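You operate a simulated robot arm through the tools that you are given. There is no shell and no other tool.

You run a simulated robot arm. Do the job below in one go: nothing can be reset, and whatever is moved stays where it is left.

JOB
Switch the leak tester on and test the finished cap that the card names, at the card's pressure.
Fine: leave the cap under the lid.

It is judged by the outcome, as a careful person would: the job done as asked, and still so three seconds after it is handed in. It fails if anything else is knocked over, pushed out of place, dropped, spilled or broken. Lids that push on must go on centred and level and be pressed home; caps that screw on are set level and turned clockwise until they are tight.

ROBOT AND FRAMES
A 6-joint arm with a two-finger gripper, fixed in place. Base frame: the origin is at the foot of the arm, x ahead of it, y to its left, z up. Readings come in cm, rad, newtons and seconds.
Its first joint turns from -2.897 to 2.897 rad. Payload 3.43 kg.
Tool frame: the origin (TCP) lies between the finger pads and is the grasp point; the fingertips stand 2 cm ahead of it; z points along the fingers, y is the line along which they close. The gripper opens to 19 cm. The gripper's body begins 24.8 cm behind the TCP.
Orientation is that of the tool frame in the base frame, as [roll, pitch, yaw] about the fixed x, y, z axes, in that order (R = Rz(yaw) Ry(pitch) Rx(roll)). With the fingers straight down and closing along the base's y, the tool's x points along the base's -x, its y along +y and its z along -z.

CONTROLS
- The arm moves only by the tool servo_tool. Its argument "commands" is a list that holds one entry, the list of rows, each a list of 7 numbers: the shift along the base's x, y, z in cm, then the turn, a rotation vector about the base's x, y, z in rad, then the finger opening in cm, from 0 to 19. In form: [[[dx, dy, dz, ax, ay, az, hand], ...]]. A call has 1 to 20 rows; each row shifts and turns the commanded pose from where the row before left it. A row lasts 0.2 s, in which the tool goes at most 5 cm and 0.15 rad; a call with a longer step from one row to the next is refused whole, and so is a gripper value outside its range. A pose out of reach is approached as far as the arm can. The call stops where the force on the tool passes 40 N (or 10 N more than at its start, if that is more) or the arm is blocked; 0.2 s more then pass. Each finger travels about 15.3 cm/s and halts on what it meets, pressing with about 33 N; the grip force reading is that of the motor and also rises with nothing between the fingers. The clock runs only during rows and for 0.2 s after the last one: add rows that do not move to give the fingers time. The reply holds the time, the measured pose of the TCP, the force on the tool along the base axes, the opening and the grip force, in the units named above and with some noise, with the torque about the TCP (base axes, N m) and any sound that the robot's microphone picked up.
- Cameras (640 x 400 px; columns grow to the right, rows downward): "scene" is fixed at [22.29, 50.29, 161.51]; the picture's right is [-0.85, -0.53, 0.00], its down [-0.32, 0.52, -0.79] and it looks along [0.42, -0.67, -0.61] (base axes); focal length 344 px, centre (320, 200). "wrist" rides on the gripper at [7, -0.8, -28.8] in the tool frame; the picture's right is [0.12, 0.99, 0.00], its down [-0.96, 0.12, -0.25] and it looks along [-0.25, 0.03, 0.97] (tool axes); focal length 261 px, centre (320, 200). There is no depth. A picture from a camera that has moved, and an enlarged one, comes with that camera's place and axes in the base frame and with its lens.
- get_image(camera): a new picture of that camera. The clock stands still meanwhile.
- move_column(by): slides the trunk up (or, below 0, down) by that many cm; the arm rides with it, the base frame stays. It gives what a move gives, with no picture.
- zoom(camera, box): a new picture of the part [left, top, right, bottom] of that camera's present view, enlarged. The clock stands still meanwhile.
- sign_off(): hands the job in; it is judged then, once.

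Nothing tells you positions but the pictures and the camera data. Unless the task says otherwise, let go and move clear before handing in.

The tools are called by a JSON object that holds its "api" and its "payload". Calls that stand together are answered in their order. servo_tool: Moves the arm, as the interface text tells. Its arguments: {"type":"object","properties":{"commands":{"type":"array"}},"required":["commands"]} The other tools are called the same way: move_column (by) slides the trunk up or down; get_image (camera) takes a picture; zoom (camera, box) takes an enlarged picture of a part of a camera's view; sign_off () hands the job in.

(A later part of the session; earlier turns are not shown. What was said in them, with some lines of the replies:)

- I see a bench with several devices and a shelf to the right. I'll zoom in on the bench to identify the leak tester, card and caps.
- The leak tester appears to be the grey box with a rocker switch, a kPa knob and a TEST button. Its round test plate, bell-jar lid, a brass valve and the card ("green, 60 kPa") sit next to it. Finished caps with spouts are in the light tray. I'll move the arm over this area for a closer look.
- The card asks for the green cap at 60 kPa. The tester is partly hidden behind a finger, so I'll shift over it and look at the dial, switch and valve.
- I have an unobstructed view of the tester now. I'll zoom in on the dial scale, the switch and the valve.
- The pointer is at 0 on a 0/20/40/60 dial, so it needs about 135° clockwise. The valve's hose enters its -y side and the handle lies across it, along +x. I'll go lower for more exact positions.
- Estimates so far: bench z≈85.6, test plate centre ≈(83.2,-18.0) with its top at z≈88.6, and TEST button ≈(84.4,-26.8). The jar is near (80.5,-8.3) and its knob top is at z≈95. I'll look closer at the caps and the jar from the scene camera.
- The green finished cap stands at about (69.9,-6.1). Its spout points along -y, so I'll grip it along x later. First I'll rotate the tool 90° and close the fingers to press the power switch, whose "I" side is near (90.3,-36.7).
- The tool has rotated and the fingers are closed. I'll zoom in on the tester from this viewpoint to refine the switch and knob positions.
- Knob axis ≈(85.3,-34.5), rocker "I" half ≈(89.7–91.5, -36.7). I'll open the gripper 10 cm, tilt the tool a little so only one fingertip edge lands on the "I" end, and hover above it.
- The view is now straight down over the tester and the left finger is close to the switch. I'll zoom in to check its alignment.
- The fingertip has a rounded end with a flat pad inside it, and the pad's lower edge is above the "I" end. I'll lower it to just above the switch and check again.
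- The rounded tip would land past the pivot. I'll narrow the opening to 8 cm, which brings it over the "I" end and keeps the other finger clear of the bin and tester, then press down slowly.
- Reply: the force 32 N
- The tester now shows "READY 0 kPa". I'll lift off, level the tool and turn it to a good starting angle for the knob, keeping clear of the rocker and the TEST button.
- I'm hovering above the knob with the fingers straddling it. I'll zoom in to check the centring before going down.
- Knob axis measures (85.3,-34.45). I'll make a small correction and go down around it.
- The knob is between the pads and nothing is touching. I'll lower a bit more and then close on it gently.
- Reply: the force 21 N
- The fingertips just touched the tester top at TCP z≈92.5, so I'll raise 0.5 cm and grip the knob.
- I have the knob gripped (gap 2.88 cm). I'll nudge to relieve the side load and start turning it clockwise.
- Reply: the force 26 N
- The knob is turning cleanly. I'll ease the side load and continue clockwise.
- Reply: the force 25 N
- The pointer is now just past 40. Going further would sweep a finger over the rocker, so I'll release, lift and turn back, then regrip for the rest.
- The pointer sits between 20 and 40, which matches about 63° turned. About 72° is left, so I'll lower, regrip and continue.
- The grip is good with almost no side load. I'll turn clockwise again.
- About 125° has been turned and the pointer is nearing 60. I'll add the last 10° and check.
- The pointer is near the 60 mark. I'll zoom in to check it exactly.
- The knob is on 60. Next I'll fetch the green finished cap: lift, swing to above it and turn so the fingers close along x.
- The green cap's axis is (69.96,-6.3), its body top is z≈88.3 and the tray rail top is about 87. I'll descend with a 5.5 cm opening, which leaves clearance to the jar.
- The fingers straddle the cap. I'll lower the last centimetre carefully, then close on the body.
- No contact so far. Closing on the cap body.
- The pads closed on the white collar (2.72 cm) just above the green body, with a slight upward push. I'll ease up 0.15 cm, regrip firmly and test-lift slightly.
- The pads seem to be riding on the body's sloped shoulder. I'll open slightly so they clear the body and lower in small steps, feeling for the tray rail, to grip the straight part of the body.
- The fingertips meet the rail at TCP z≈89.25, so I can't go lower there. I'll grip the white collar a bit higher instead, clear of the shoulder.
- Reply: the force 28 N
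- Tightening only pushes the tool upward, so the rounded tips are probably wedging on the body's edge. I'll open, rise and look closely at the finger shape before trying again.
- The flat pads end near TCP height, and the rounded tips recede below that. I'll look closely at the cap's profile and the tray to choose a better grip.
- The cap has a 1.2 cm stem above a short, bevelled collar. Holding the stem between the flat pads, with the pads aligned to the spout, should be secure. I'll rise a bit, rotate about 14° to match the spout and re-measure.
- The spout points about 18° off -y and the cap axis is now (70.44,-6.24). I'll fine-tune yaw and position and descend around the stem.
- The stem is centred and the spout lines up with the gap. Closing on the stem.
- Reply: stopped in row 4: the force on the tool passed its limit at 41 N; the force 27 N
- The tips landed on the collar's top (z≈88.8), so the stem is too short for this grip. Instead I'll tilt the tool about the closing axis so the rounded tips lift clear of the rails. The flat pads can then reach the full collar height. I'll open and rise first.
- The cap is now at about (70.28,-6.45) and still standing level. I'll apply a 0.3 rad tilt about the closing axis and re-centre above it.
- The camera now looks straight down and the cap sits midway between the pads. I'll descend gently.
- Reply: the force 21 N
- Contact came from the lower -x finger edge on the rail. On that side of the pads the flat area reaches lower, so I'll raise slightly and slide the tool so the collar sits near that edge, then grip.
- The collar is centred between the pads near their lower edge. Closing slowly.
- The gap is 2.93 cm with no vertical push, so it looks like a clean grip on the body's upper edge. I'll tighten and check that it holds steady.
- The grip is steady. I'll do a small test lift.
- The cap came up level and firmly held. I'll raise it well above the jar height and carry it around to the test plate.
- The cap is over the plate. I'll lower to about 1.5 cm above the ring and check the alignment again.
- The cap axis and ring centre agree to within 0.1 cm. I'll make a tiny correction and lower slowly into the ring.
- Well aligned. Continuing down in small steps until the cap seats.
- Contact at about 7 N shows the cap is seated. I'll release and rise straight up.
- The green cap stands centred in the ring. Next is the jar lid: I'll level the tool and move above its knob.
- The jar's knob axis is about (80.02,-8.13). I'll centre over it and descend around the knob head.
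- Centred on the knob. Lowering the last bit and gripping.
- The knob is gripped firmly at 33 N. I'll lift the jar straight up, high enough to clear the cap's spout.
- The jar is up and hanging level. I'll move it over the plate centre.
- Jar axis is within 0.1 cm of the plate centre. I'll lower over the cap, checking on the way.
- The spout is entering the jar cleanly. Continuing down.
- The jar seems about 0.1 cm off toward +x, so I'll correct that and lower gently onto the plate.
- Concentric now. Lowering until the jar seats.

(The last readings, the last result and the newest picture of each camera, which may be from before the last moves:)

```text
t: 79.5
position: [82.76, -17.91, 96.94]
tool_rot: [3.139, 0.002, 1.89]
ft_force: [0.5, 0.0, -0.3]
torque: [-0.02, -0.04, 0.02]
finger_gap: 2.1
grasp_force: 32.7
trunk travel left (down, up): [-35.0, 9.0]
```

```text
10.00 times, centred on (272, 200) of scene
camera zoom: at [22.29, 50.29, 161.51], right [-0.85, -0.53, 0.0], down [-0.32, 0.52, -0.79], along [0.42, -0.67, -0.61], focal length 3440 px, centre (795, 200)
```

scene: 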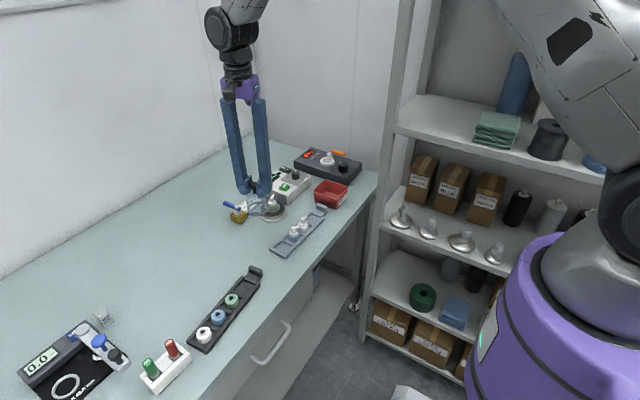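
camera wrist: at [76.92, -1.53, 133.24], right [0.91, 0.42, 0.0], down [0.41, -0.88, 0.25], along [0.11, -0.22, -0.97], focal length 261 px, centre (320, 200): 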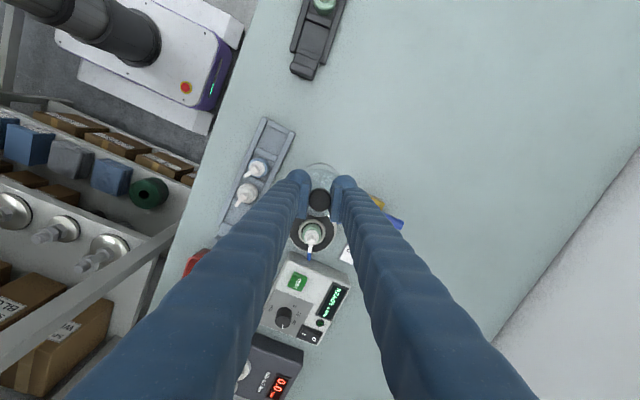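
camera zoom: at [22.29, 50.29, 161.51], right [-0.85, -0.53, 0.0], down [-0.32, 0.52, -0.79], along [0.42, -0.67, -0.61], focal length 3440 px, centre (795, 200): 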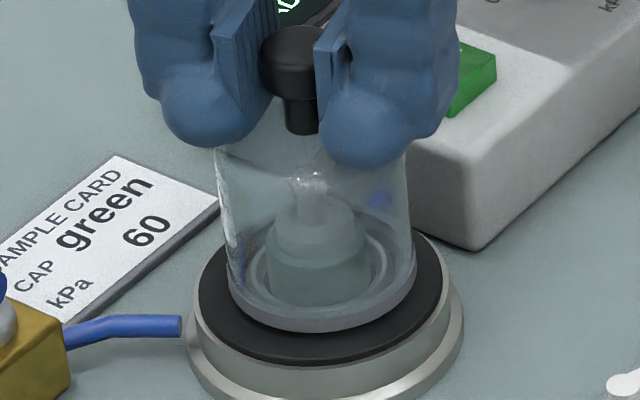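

{"api": "servo_tool", "payload": {"commands": [[[0, 0, -0.1, 0, 0, 0, 1.5], [0, 0, -0.1, 0, 0, 0, 1.5], [0, 0, -0.1, 0, 0, 0, 1.5], [0, 0, 0, 0, 0, 0, 1.5]]]}}

```text
t: 80.5
position: [82.87, -17.92, 96.75]
tool_rot: [3.139, 0.003, 1.891]
ft_force: [-0.2, -0.8, -0.1]
torque: [0.03, -0.01, -0.01]
finger_gap: 2.11
grasp_force: 32.9
trunk travel left (down, up): [-35.0, 9.0]
```

{"api": "servo_tool", "payload": {"commands": [[[0, 0, -0.1, 0, 0, 0, 1.5], [0, 0, -0.1, 0, 0, 0, 1.5], [0, 0, -0.1, 0, 0, 0, 1.5], [0, 0, 0, 0, 0, 0, 1.5]]]}}

{"api": "zoom", "payload": {"camera": "scene", "box": [250, 180, 295, 220]}}

```text
t: 81.5
position: [82.86, -17.85, 96.67]
tool_rot: [3.136, 0.003, 1.89]
ft_force: [-0.7, -4.4, 27.8]
torque: [0.1, 0.55, 0.01]
finger_gap: 2.1
grasp_force: 33.3
trunk travel left (down, up): [-35.0, 9.0]
```

```text
10.00 times, centred on (272, 200) of scene
camera zoom: at [22.29, 50.29, 161.51], right [-0.85, -0.53, 0.0], down [-0.32, 0.52, -0.79], along [0.42, -0.67, -0.61], focal length 3440 px, centre (795, 200)
```

zoom: 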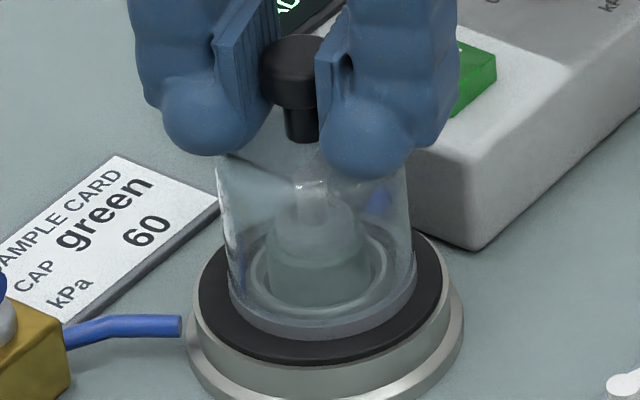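

The jar is seated; I felt about 28 N of contact. I'll relax slightly, release the knob and move up.

{"api": "servo_tool", "payload": {"commands": [[[0, 0, 0.15, 0, 0, 0, 1.5], [0, 0, 0, 0, 0, 0, 2.6], [0, 0, 0, 0, 0, 0, 3.4], [0, 0, 0, 0, 0, 0, 4.6], [0, 0, 0, 0, 0, 0, 4.6], [0, 0, 1, 0, 0, 0, 4.6], [0, 0, 1.5, 0, 0, 0, 4.6], [0, 0, 1.5, 0, 0, 0, 4.6], [0, 0, 1.5, 0, 0, 0, 4.6], [0, 0, 0, 0, 0, 0, 4.6]]]}}

{"api": "zoom", "payload": {"camera": "scene", "box": [245, 175, 300, 225]}}

{"api": "zoom", "payload": {"camera": "wrist", "box": [260, 130, 380, 230]}}

{"api": "zoom", "payload": {"camera": "scene", "box": [250, 155, 320, 200]}}

```text
t: 83.7
position: [83.03, -17.86, 101.89]
tool_rot: [3.14, 0.001, 1.892]
ft_force: [0.5, 0.2, 0.5]
torque: [0.03, 0.05, 0.04]
finger_gap: 4.59
grasp_force: 0.1
trunk travel left (down, up): [-35.0, 9.0]
```

```text
8.00 times, centred on (272, 200) of scene
camera zoom: at [22.29, 50.29, 161.51], right [-0.85, -0.53, 0.0], down [-0.32, 0.52, -0.79], along [0.42, -0.67, -0.61], focal length 2752 px, centre (700, 200)
```

zoom: 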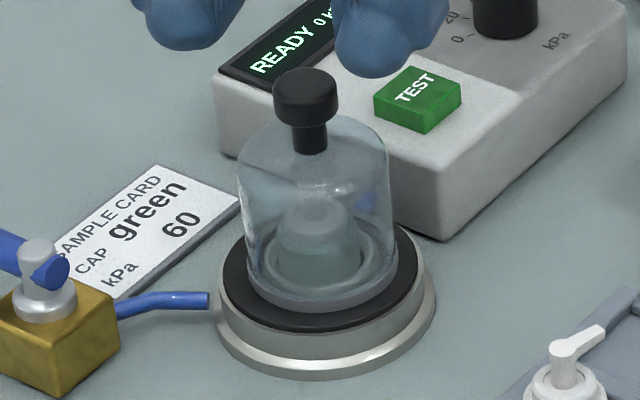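

```text
4.00 times, centred on (320, 180) of wrist
camera zoom: at [80.01, -11.41, 130.75], right [0.91, 0.42, 0.0], down [0.41, -0.88, 0.25], along [0.11, -0.22, -0.97], focal length 1043 px, centre (320, 280)
```

zoom: 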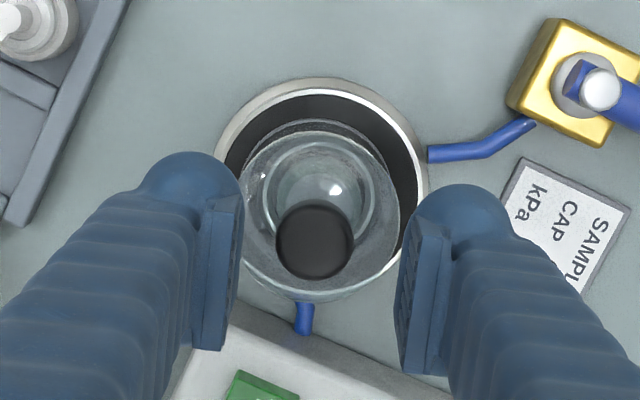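

```text
8.89 times, centred on (285, 178) of scene
camera zoom: at [22.29, 50.29, 161.51], right [-0.85, -0.53, 0.0], down [-0.32, 0.52, -0.79], along [0.42, -0.67, -0.61], focal length 3058 px, centre (631, 400)
```

zoom: 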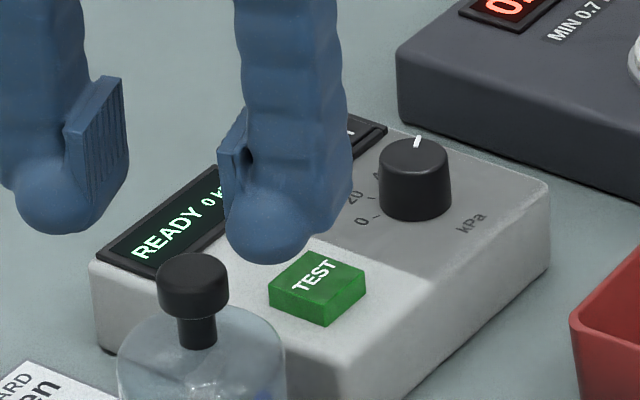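

The cap is under the jar, seated and centred. Before pressing TEST I'll move above the button and close the fingers.

{"api": "servo_tool", "payload": {"commands": [[[0, -1.0, 0.3, 0, 0, 0, 4.6], [0, -2.0, 0, 0, 0, 0, 3], [0.1, -2.5, 0, 0, 0, 0, 1.5], [0.1, -2.5, 0, 0, 0, 0, 0], [0.16, -2.0, 0, 0, 0, 0, 0], [0, -0.7, 0, 0, 0, 0, 0], [0, 0, -1.5, 0, 0, 0, 0], [0, 0, -1.5, 0, 0, 0, 0], [0, 0, 0, 0, 0, 0, 0]]]}}

{"api": "zoom", "payload": {"camera": "wrist", "box": [240, 110, 400, 230]}}

{"api": "zoom", "payload": {"camera": "scene", "box": [250, 150, 320, 205]}}

```text
t: 85.7
position: [83.11, -28.6, 99.34]
tool_rot: [3.141, 0.001, 1.891]
ft_force: [0.3, 0.0, 0.5]
torque: [-0.02, 0.01, 0.02]
finger_gap: 0.01
grasp_force: 32.8
trunk travel left (down, up): [-35.0, 9.0]
```

```text
3.33 times, centred on (320, 170) of wrist
camera zoom: at [80.13, -22.12, 128.11], right [0.91, 0.42, 0.0], down [0.41, -0.88, 0.25], along [0.11, -0.22, -0.97], focal length 869 px, centre (320, 300)
```

zoom: 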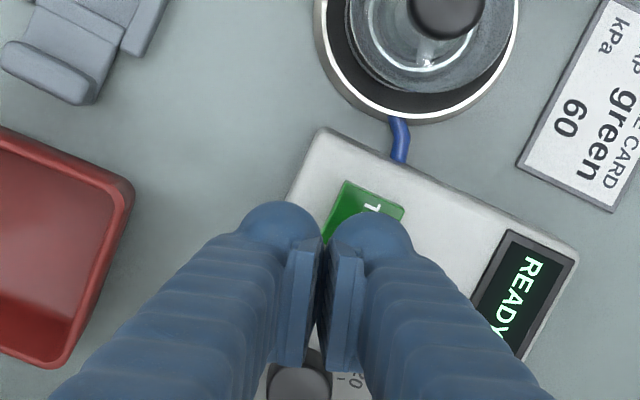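

```text
7.27 times, centred on (285, 178) of scene
camera zoom: at [22.29, 50.29, 161.51], right [-0.85, -0.53, 0.0], down [-0.32, 0.52, -0.79], along [0.42, -0.67, -0.61], focal length 2502 px, centre (574, 364)
```

zoom: 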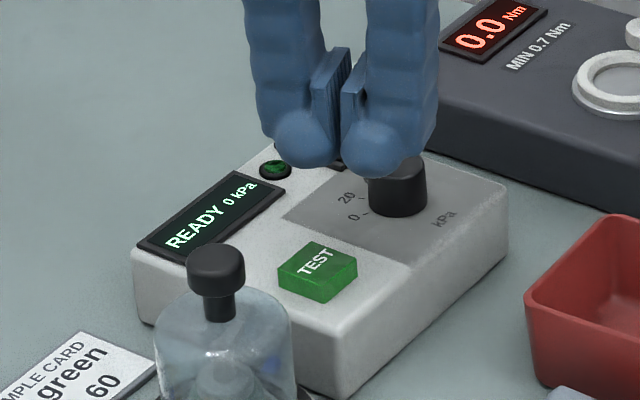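

The +x fingertip is almost over TEST. I'll shift 0.3 cm, descend, and press gently.

{"api": "servo_tool", "payload": {"commands": [[[0.3, -0.03, -1.5, 0, 0, 0, 0], [0, 0, -1.5, 0, 0, 0, 0], [0, 0, -1.2, 0, 0, 0, 0], [0, 0, -0.6, 0, 0, 0, 0], [0, 0, 0, 0, 0, 0, 0]]]}}

{"api": "zoom", "payload": {"camera": "scene", "box": [250, 150, 320, 205]}}

```text
t: 86.9
position: [83.5, -28.61, 94.42]
tool_rot: [3.139, 0.003, 1.89]
ft_force: [-0.3, -0.6, 0.1]
torque: [-0.01, 0.03, -0.02]
finger_gap: 0.0
grasp_force: 32.9
trunk travel left (down, up): [-35.0, 9.0]
```

```text
7.27 times, centred on (285, 178) of scene
camera zoom: at [22.29, 50.29, 161.51], right [-0.85, -0.53, 0.0], down [-0.32, 0.52, -0.79], along [0.42, -0.67, -0.61], focal length 2502 px, centre (574, 364)
```

zoom: 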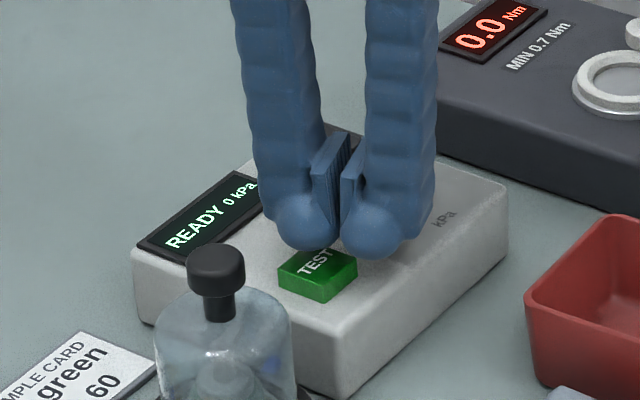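

{"api": "servo_tool", "payload": {"commands": [[[0, 0, -0.2, 0, 0, 0, 0], [0, 0, -0.2, 0, 0, 0, 0], [0, 0, -0.2, 0, 0, 0, 0], [0, 0, -0.15, 0, 0, 0, 0], [0, 0, 0, 0, 0, 0, 0]]]}}

{"api": "zoom", "payload": {"camera": "scene", "box": [250, 150, 320, 205]}}

```text
t: 88.1
position: [83.57, -28.66, 93.68]
tool_rot: [3.139, 0.002, 1.89]
ft_force: [0.1, -0.5, 0.5]
torque: [-0.03, 0.04, 0.02]
finger_gap: 0.02
grasp_force: 33.0
trunk travel left (down, up): [-35.0, 9.0]
```

```text
7.27 times, centred on (285, 178) of scene
camera zoom: at [22.29, 50.29, 161.51], right [-0.85, -0.53, 0.0], down [-0.32, 0.52, -0.79], along [0.42, -0.67, -0.61], focal length 2502 px, centre (574, 364)
```

zoom: 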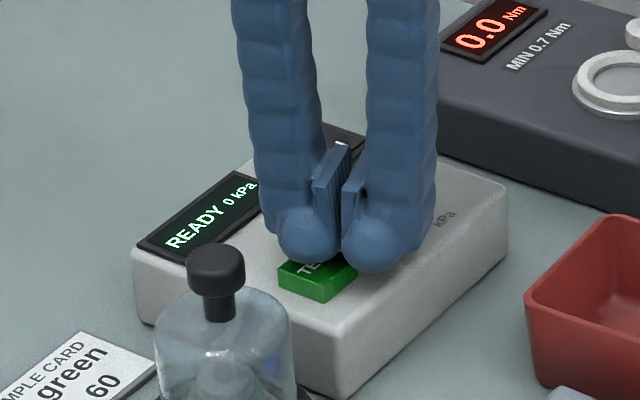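

{"api": "servo_tool", "payload": {"commands": [[[0, 0, -0.15, 0, 0, 0, 0], [0, 0, -0.15, 0, 0, 0, 0], [0, 0, -0.15, 0, 0, 0, 0], [0, 0, 0, 0, 0, 0, 0]]]}}

{"api": "zoom", "payload": {"camera": "scene", "box": [250, 150, 320, 205]}}

```text
t: 89.1
position: [83.48, -28.6, 93.36]
tool_rot: [3.141, 0.001, 1.893]
ft_force: [0.7, -1.1, 2.3]
torque: [0.03, -0.04, -0.03]
finger_gap: 0.0
grasp_force: 33.1
trunk travel left (down, up): [-35.0, 9.0]
heard: click
```

```text
7.27 times, centred on (285, 178) of scene
camera zoom: at [22.29, 50.29, 161.51], right [-0.85, -0.53, 0.0], down [-0.32, 0.52, -0.79], along [0.42, -0.67, -0.61], focal length 2502 px, centre (574, 364)
```

zoom: 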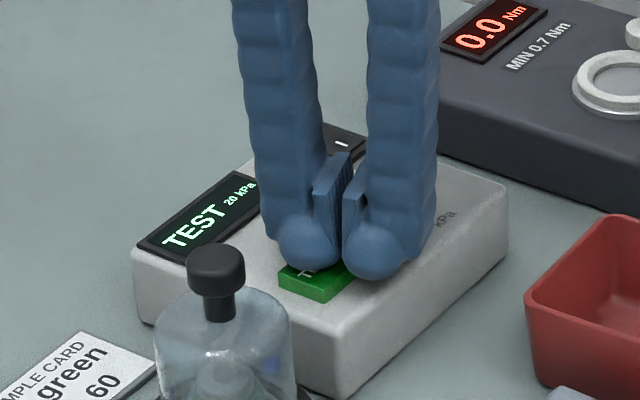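

There was a click and the display reads "TEST 20 kPa" and is building. I'll lift off the button and wait for the result.

{"api": "servo_tool", "payload": {"commands": [[[0, 0, 0.5, 0, 0, 0, 0], [0, 0, 1.0, 0, 0, 0, 0], [0, 0, 1.5, 0, 0, 0, 0], [0, 0, 1.5, 0, 0, 0, 0], [0, 0, 0, 0, 0, 0, 0]]]}}

{"api": "zoom", "payload": {"camera": "scene", "box": [250, 150, 320, 205]}}

```text
t: 90.3
position: [83.48, -28.74, 97.72]
tool_rot: [3.14, 0.001, 1.89]
ft_force: [-0.3, 0.8, -0.3]
torque: [0.02, 0.0, -0.01]
finger_gap: 0.01
grasp_force: 32.8
trunk travel left (down, up): [-35.0, 9.0]
```

```text
7.27 times, centred on (285, 178) of scene
camera zoom: at [22.29, 50.29, 161.51], right [-0.85, -0.53, 0.0], down [-0.32, 0.52, -0.79], along [0.42, -0.67, -0.61], focal length 2502 px, centre (574, 364)
```

zoom: 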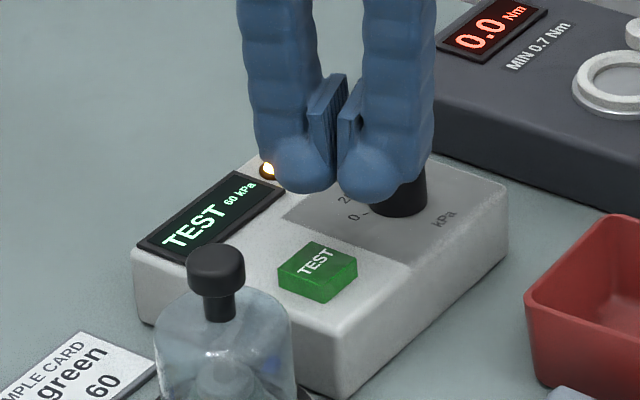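

The pressure has reached 60 kPa and is holding. I'll rise clear while the test runs.

{"api": "servo_tool", "payload": {"commands": [[[0, 0, 1.5, 0, 0, 0, 0], [0, 0, 2, 0, 0, 0, 0], [0, 0, 2, 0, 0, 0, 0], [0, 0, 2, 0, 0, 0, 0], [0, 0, 0, 0, 0, 0, 0], [0, 0, 0, 0, 0, 0, 0], [0, 0, 0, 0, 0, 0, 0], [0, 0, 0, 0, 0, 0, 0], [0, 0, 0, 0, 0, 0, 0], [0, 0, 0, 0, 0, 0, 0]]]}}

{"api": "zoom", "payload": {"camera": "scene", "box": [250, 150, 320, 205]}}

```text
t: 92.5
position: [83.38, -28.53, 105.3]
tool_rot: [3.14, 0.001, 1.89]
ft_force: [-0.3, 0.2, 0.5]
torque: [0.04, -0.01, -0.03]
finger_gap: 0.01
grasp_force: 33.1
trunk travel left (down, up): [-35.0, 9.0]
```

```text
7.27 times, centred on (285, 178) of scene
camera zoom: at [22.29, 50.29, 161.51], right [-0.85, -0.53, 0.0], down [-0.32, 0.52, -0.79], along [0.42, -0.67, -0.61], focal length 2502 px, centre (574, 364)
```

zoom: 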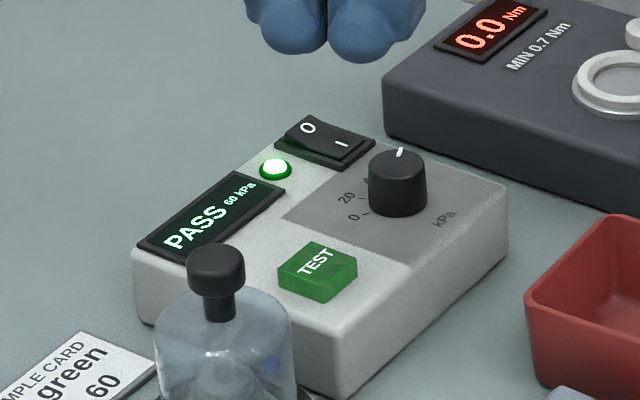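

The tester reads "PASS 60 kPa" with a green lamp, so the cap stays under the lid. I'll check the surroundings, including the cap tray, before handing in.

{"api": "zoom", "payload": {"camera": "scene", "box": [265, 200, 335, 260]}}

{"api": "get_image", "payload": {"camera": "scene"}}

{"api": "zoom", "payload": {"camera": "scene", "box": [225, 185, 305, 245]}}

```text
6.67 times, centred on (300, 230) of scene
camera zoom: at [22.29, 50.29, 161.51], right [-0.85, -0.53, 0.0], down [-0.32, 0.52, -0.79], along [0.42, -0.67, -0.61], focal length 2293 px, centre (453, 0)
```

zoom: 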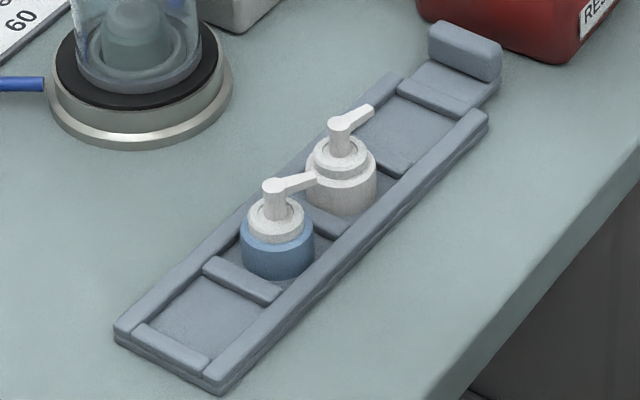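

```text
taken
```

scene: 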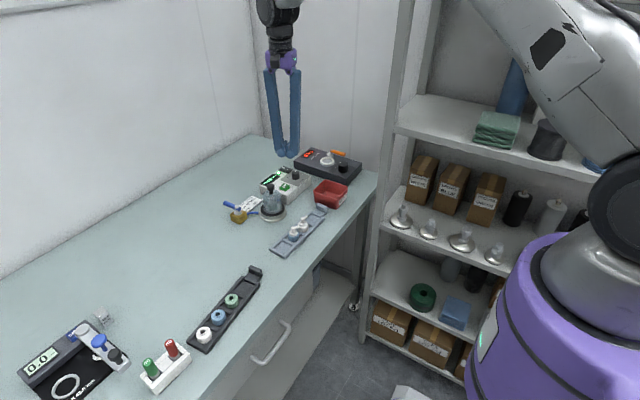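

```text
6.67 times, centred on (265, 215) of scene
camera zoom: at [22.29, 50.29, 161.51], right [-0.85, -0.53, 0.0], down [-0.32, 0.52, -0.79], along [0.42, -0.67, -0.61], focal length 2293 px, centre (687, 100)
```

zoom: 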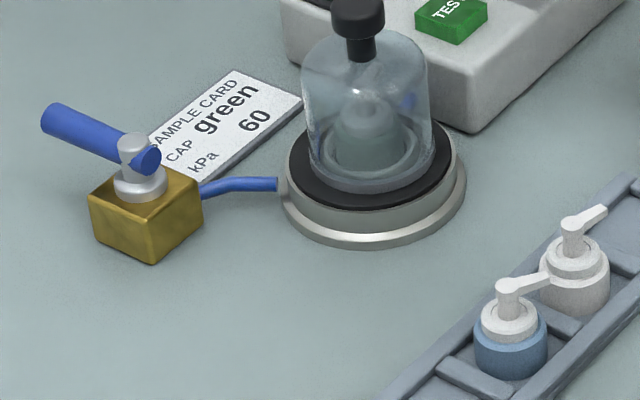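

The test passed at 60 kPa and the green cap is under the lid, which sits level and centred. The other items are still upright; the only shift is about 0.25 cm at the near end of the cap tray, from when I picked up the cap. The arm is clear, so I'm handing in.

{"api": "sign_off", "payload": {}}

```text
The job is handed in.
```

I switched the leak tester on and tested the finished green cap at 60 kPa, as the card asks. It read PASS, so I left the cap under the lid.

The lid is centred and sits level on the plate. I never touched the valve; the pressure held with it as it was.

While picking up the cap I nudged the near end of its tray by about 0.25 cm. The blue and white caps are still upright in it, and I saw nothing else out of place. I handed the job in with the arm raised clear of everything.
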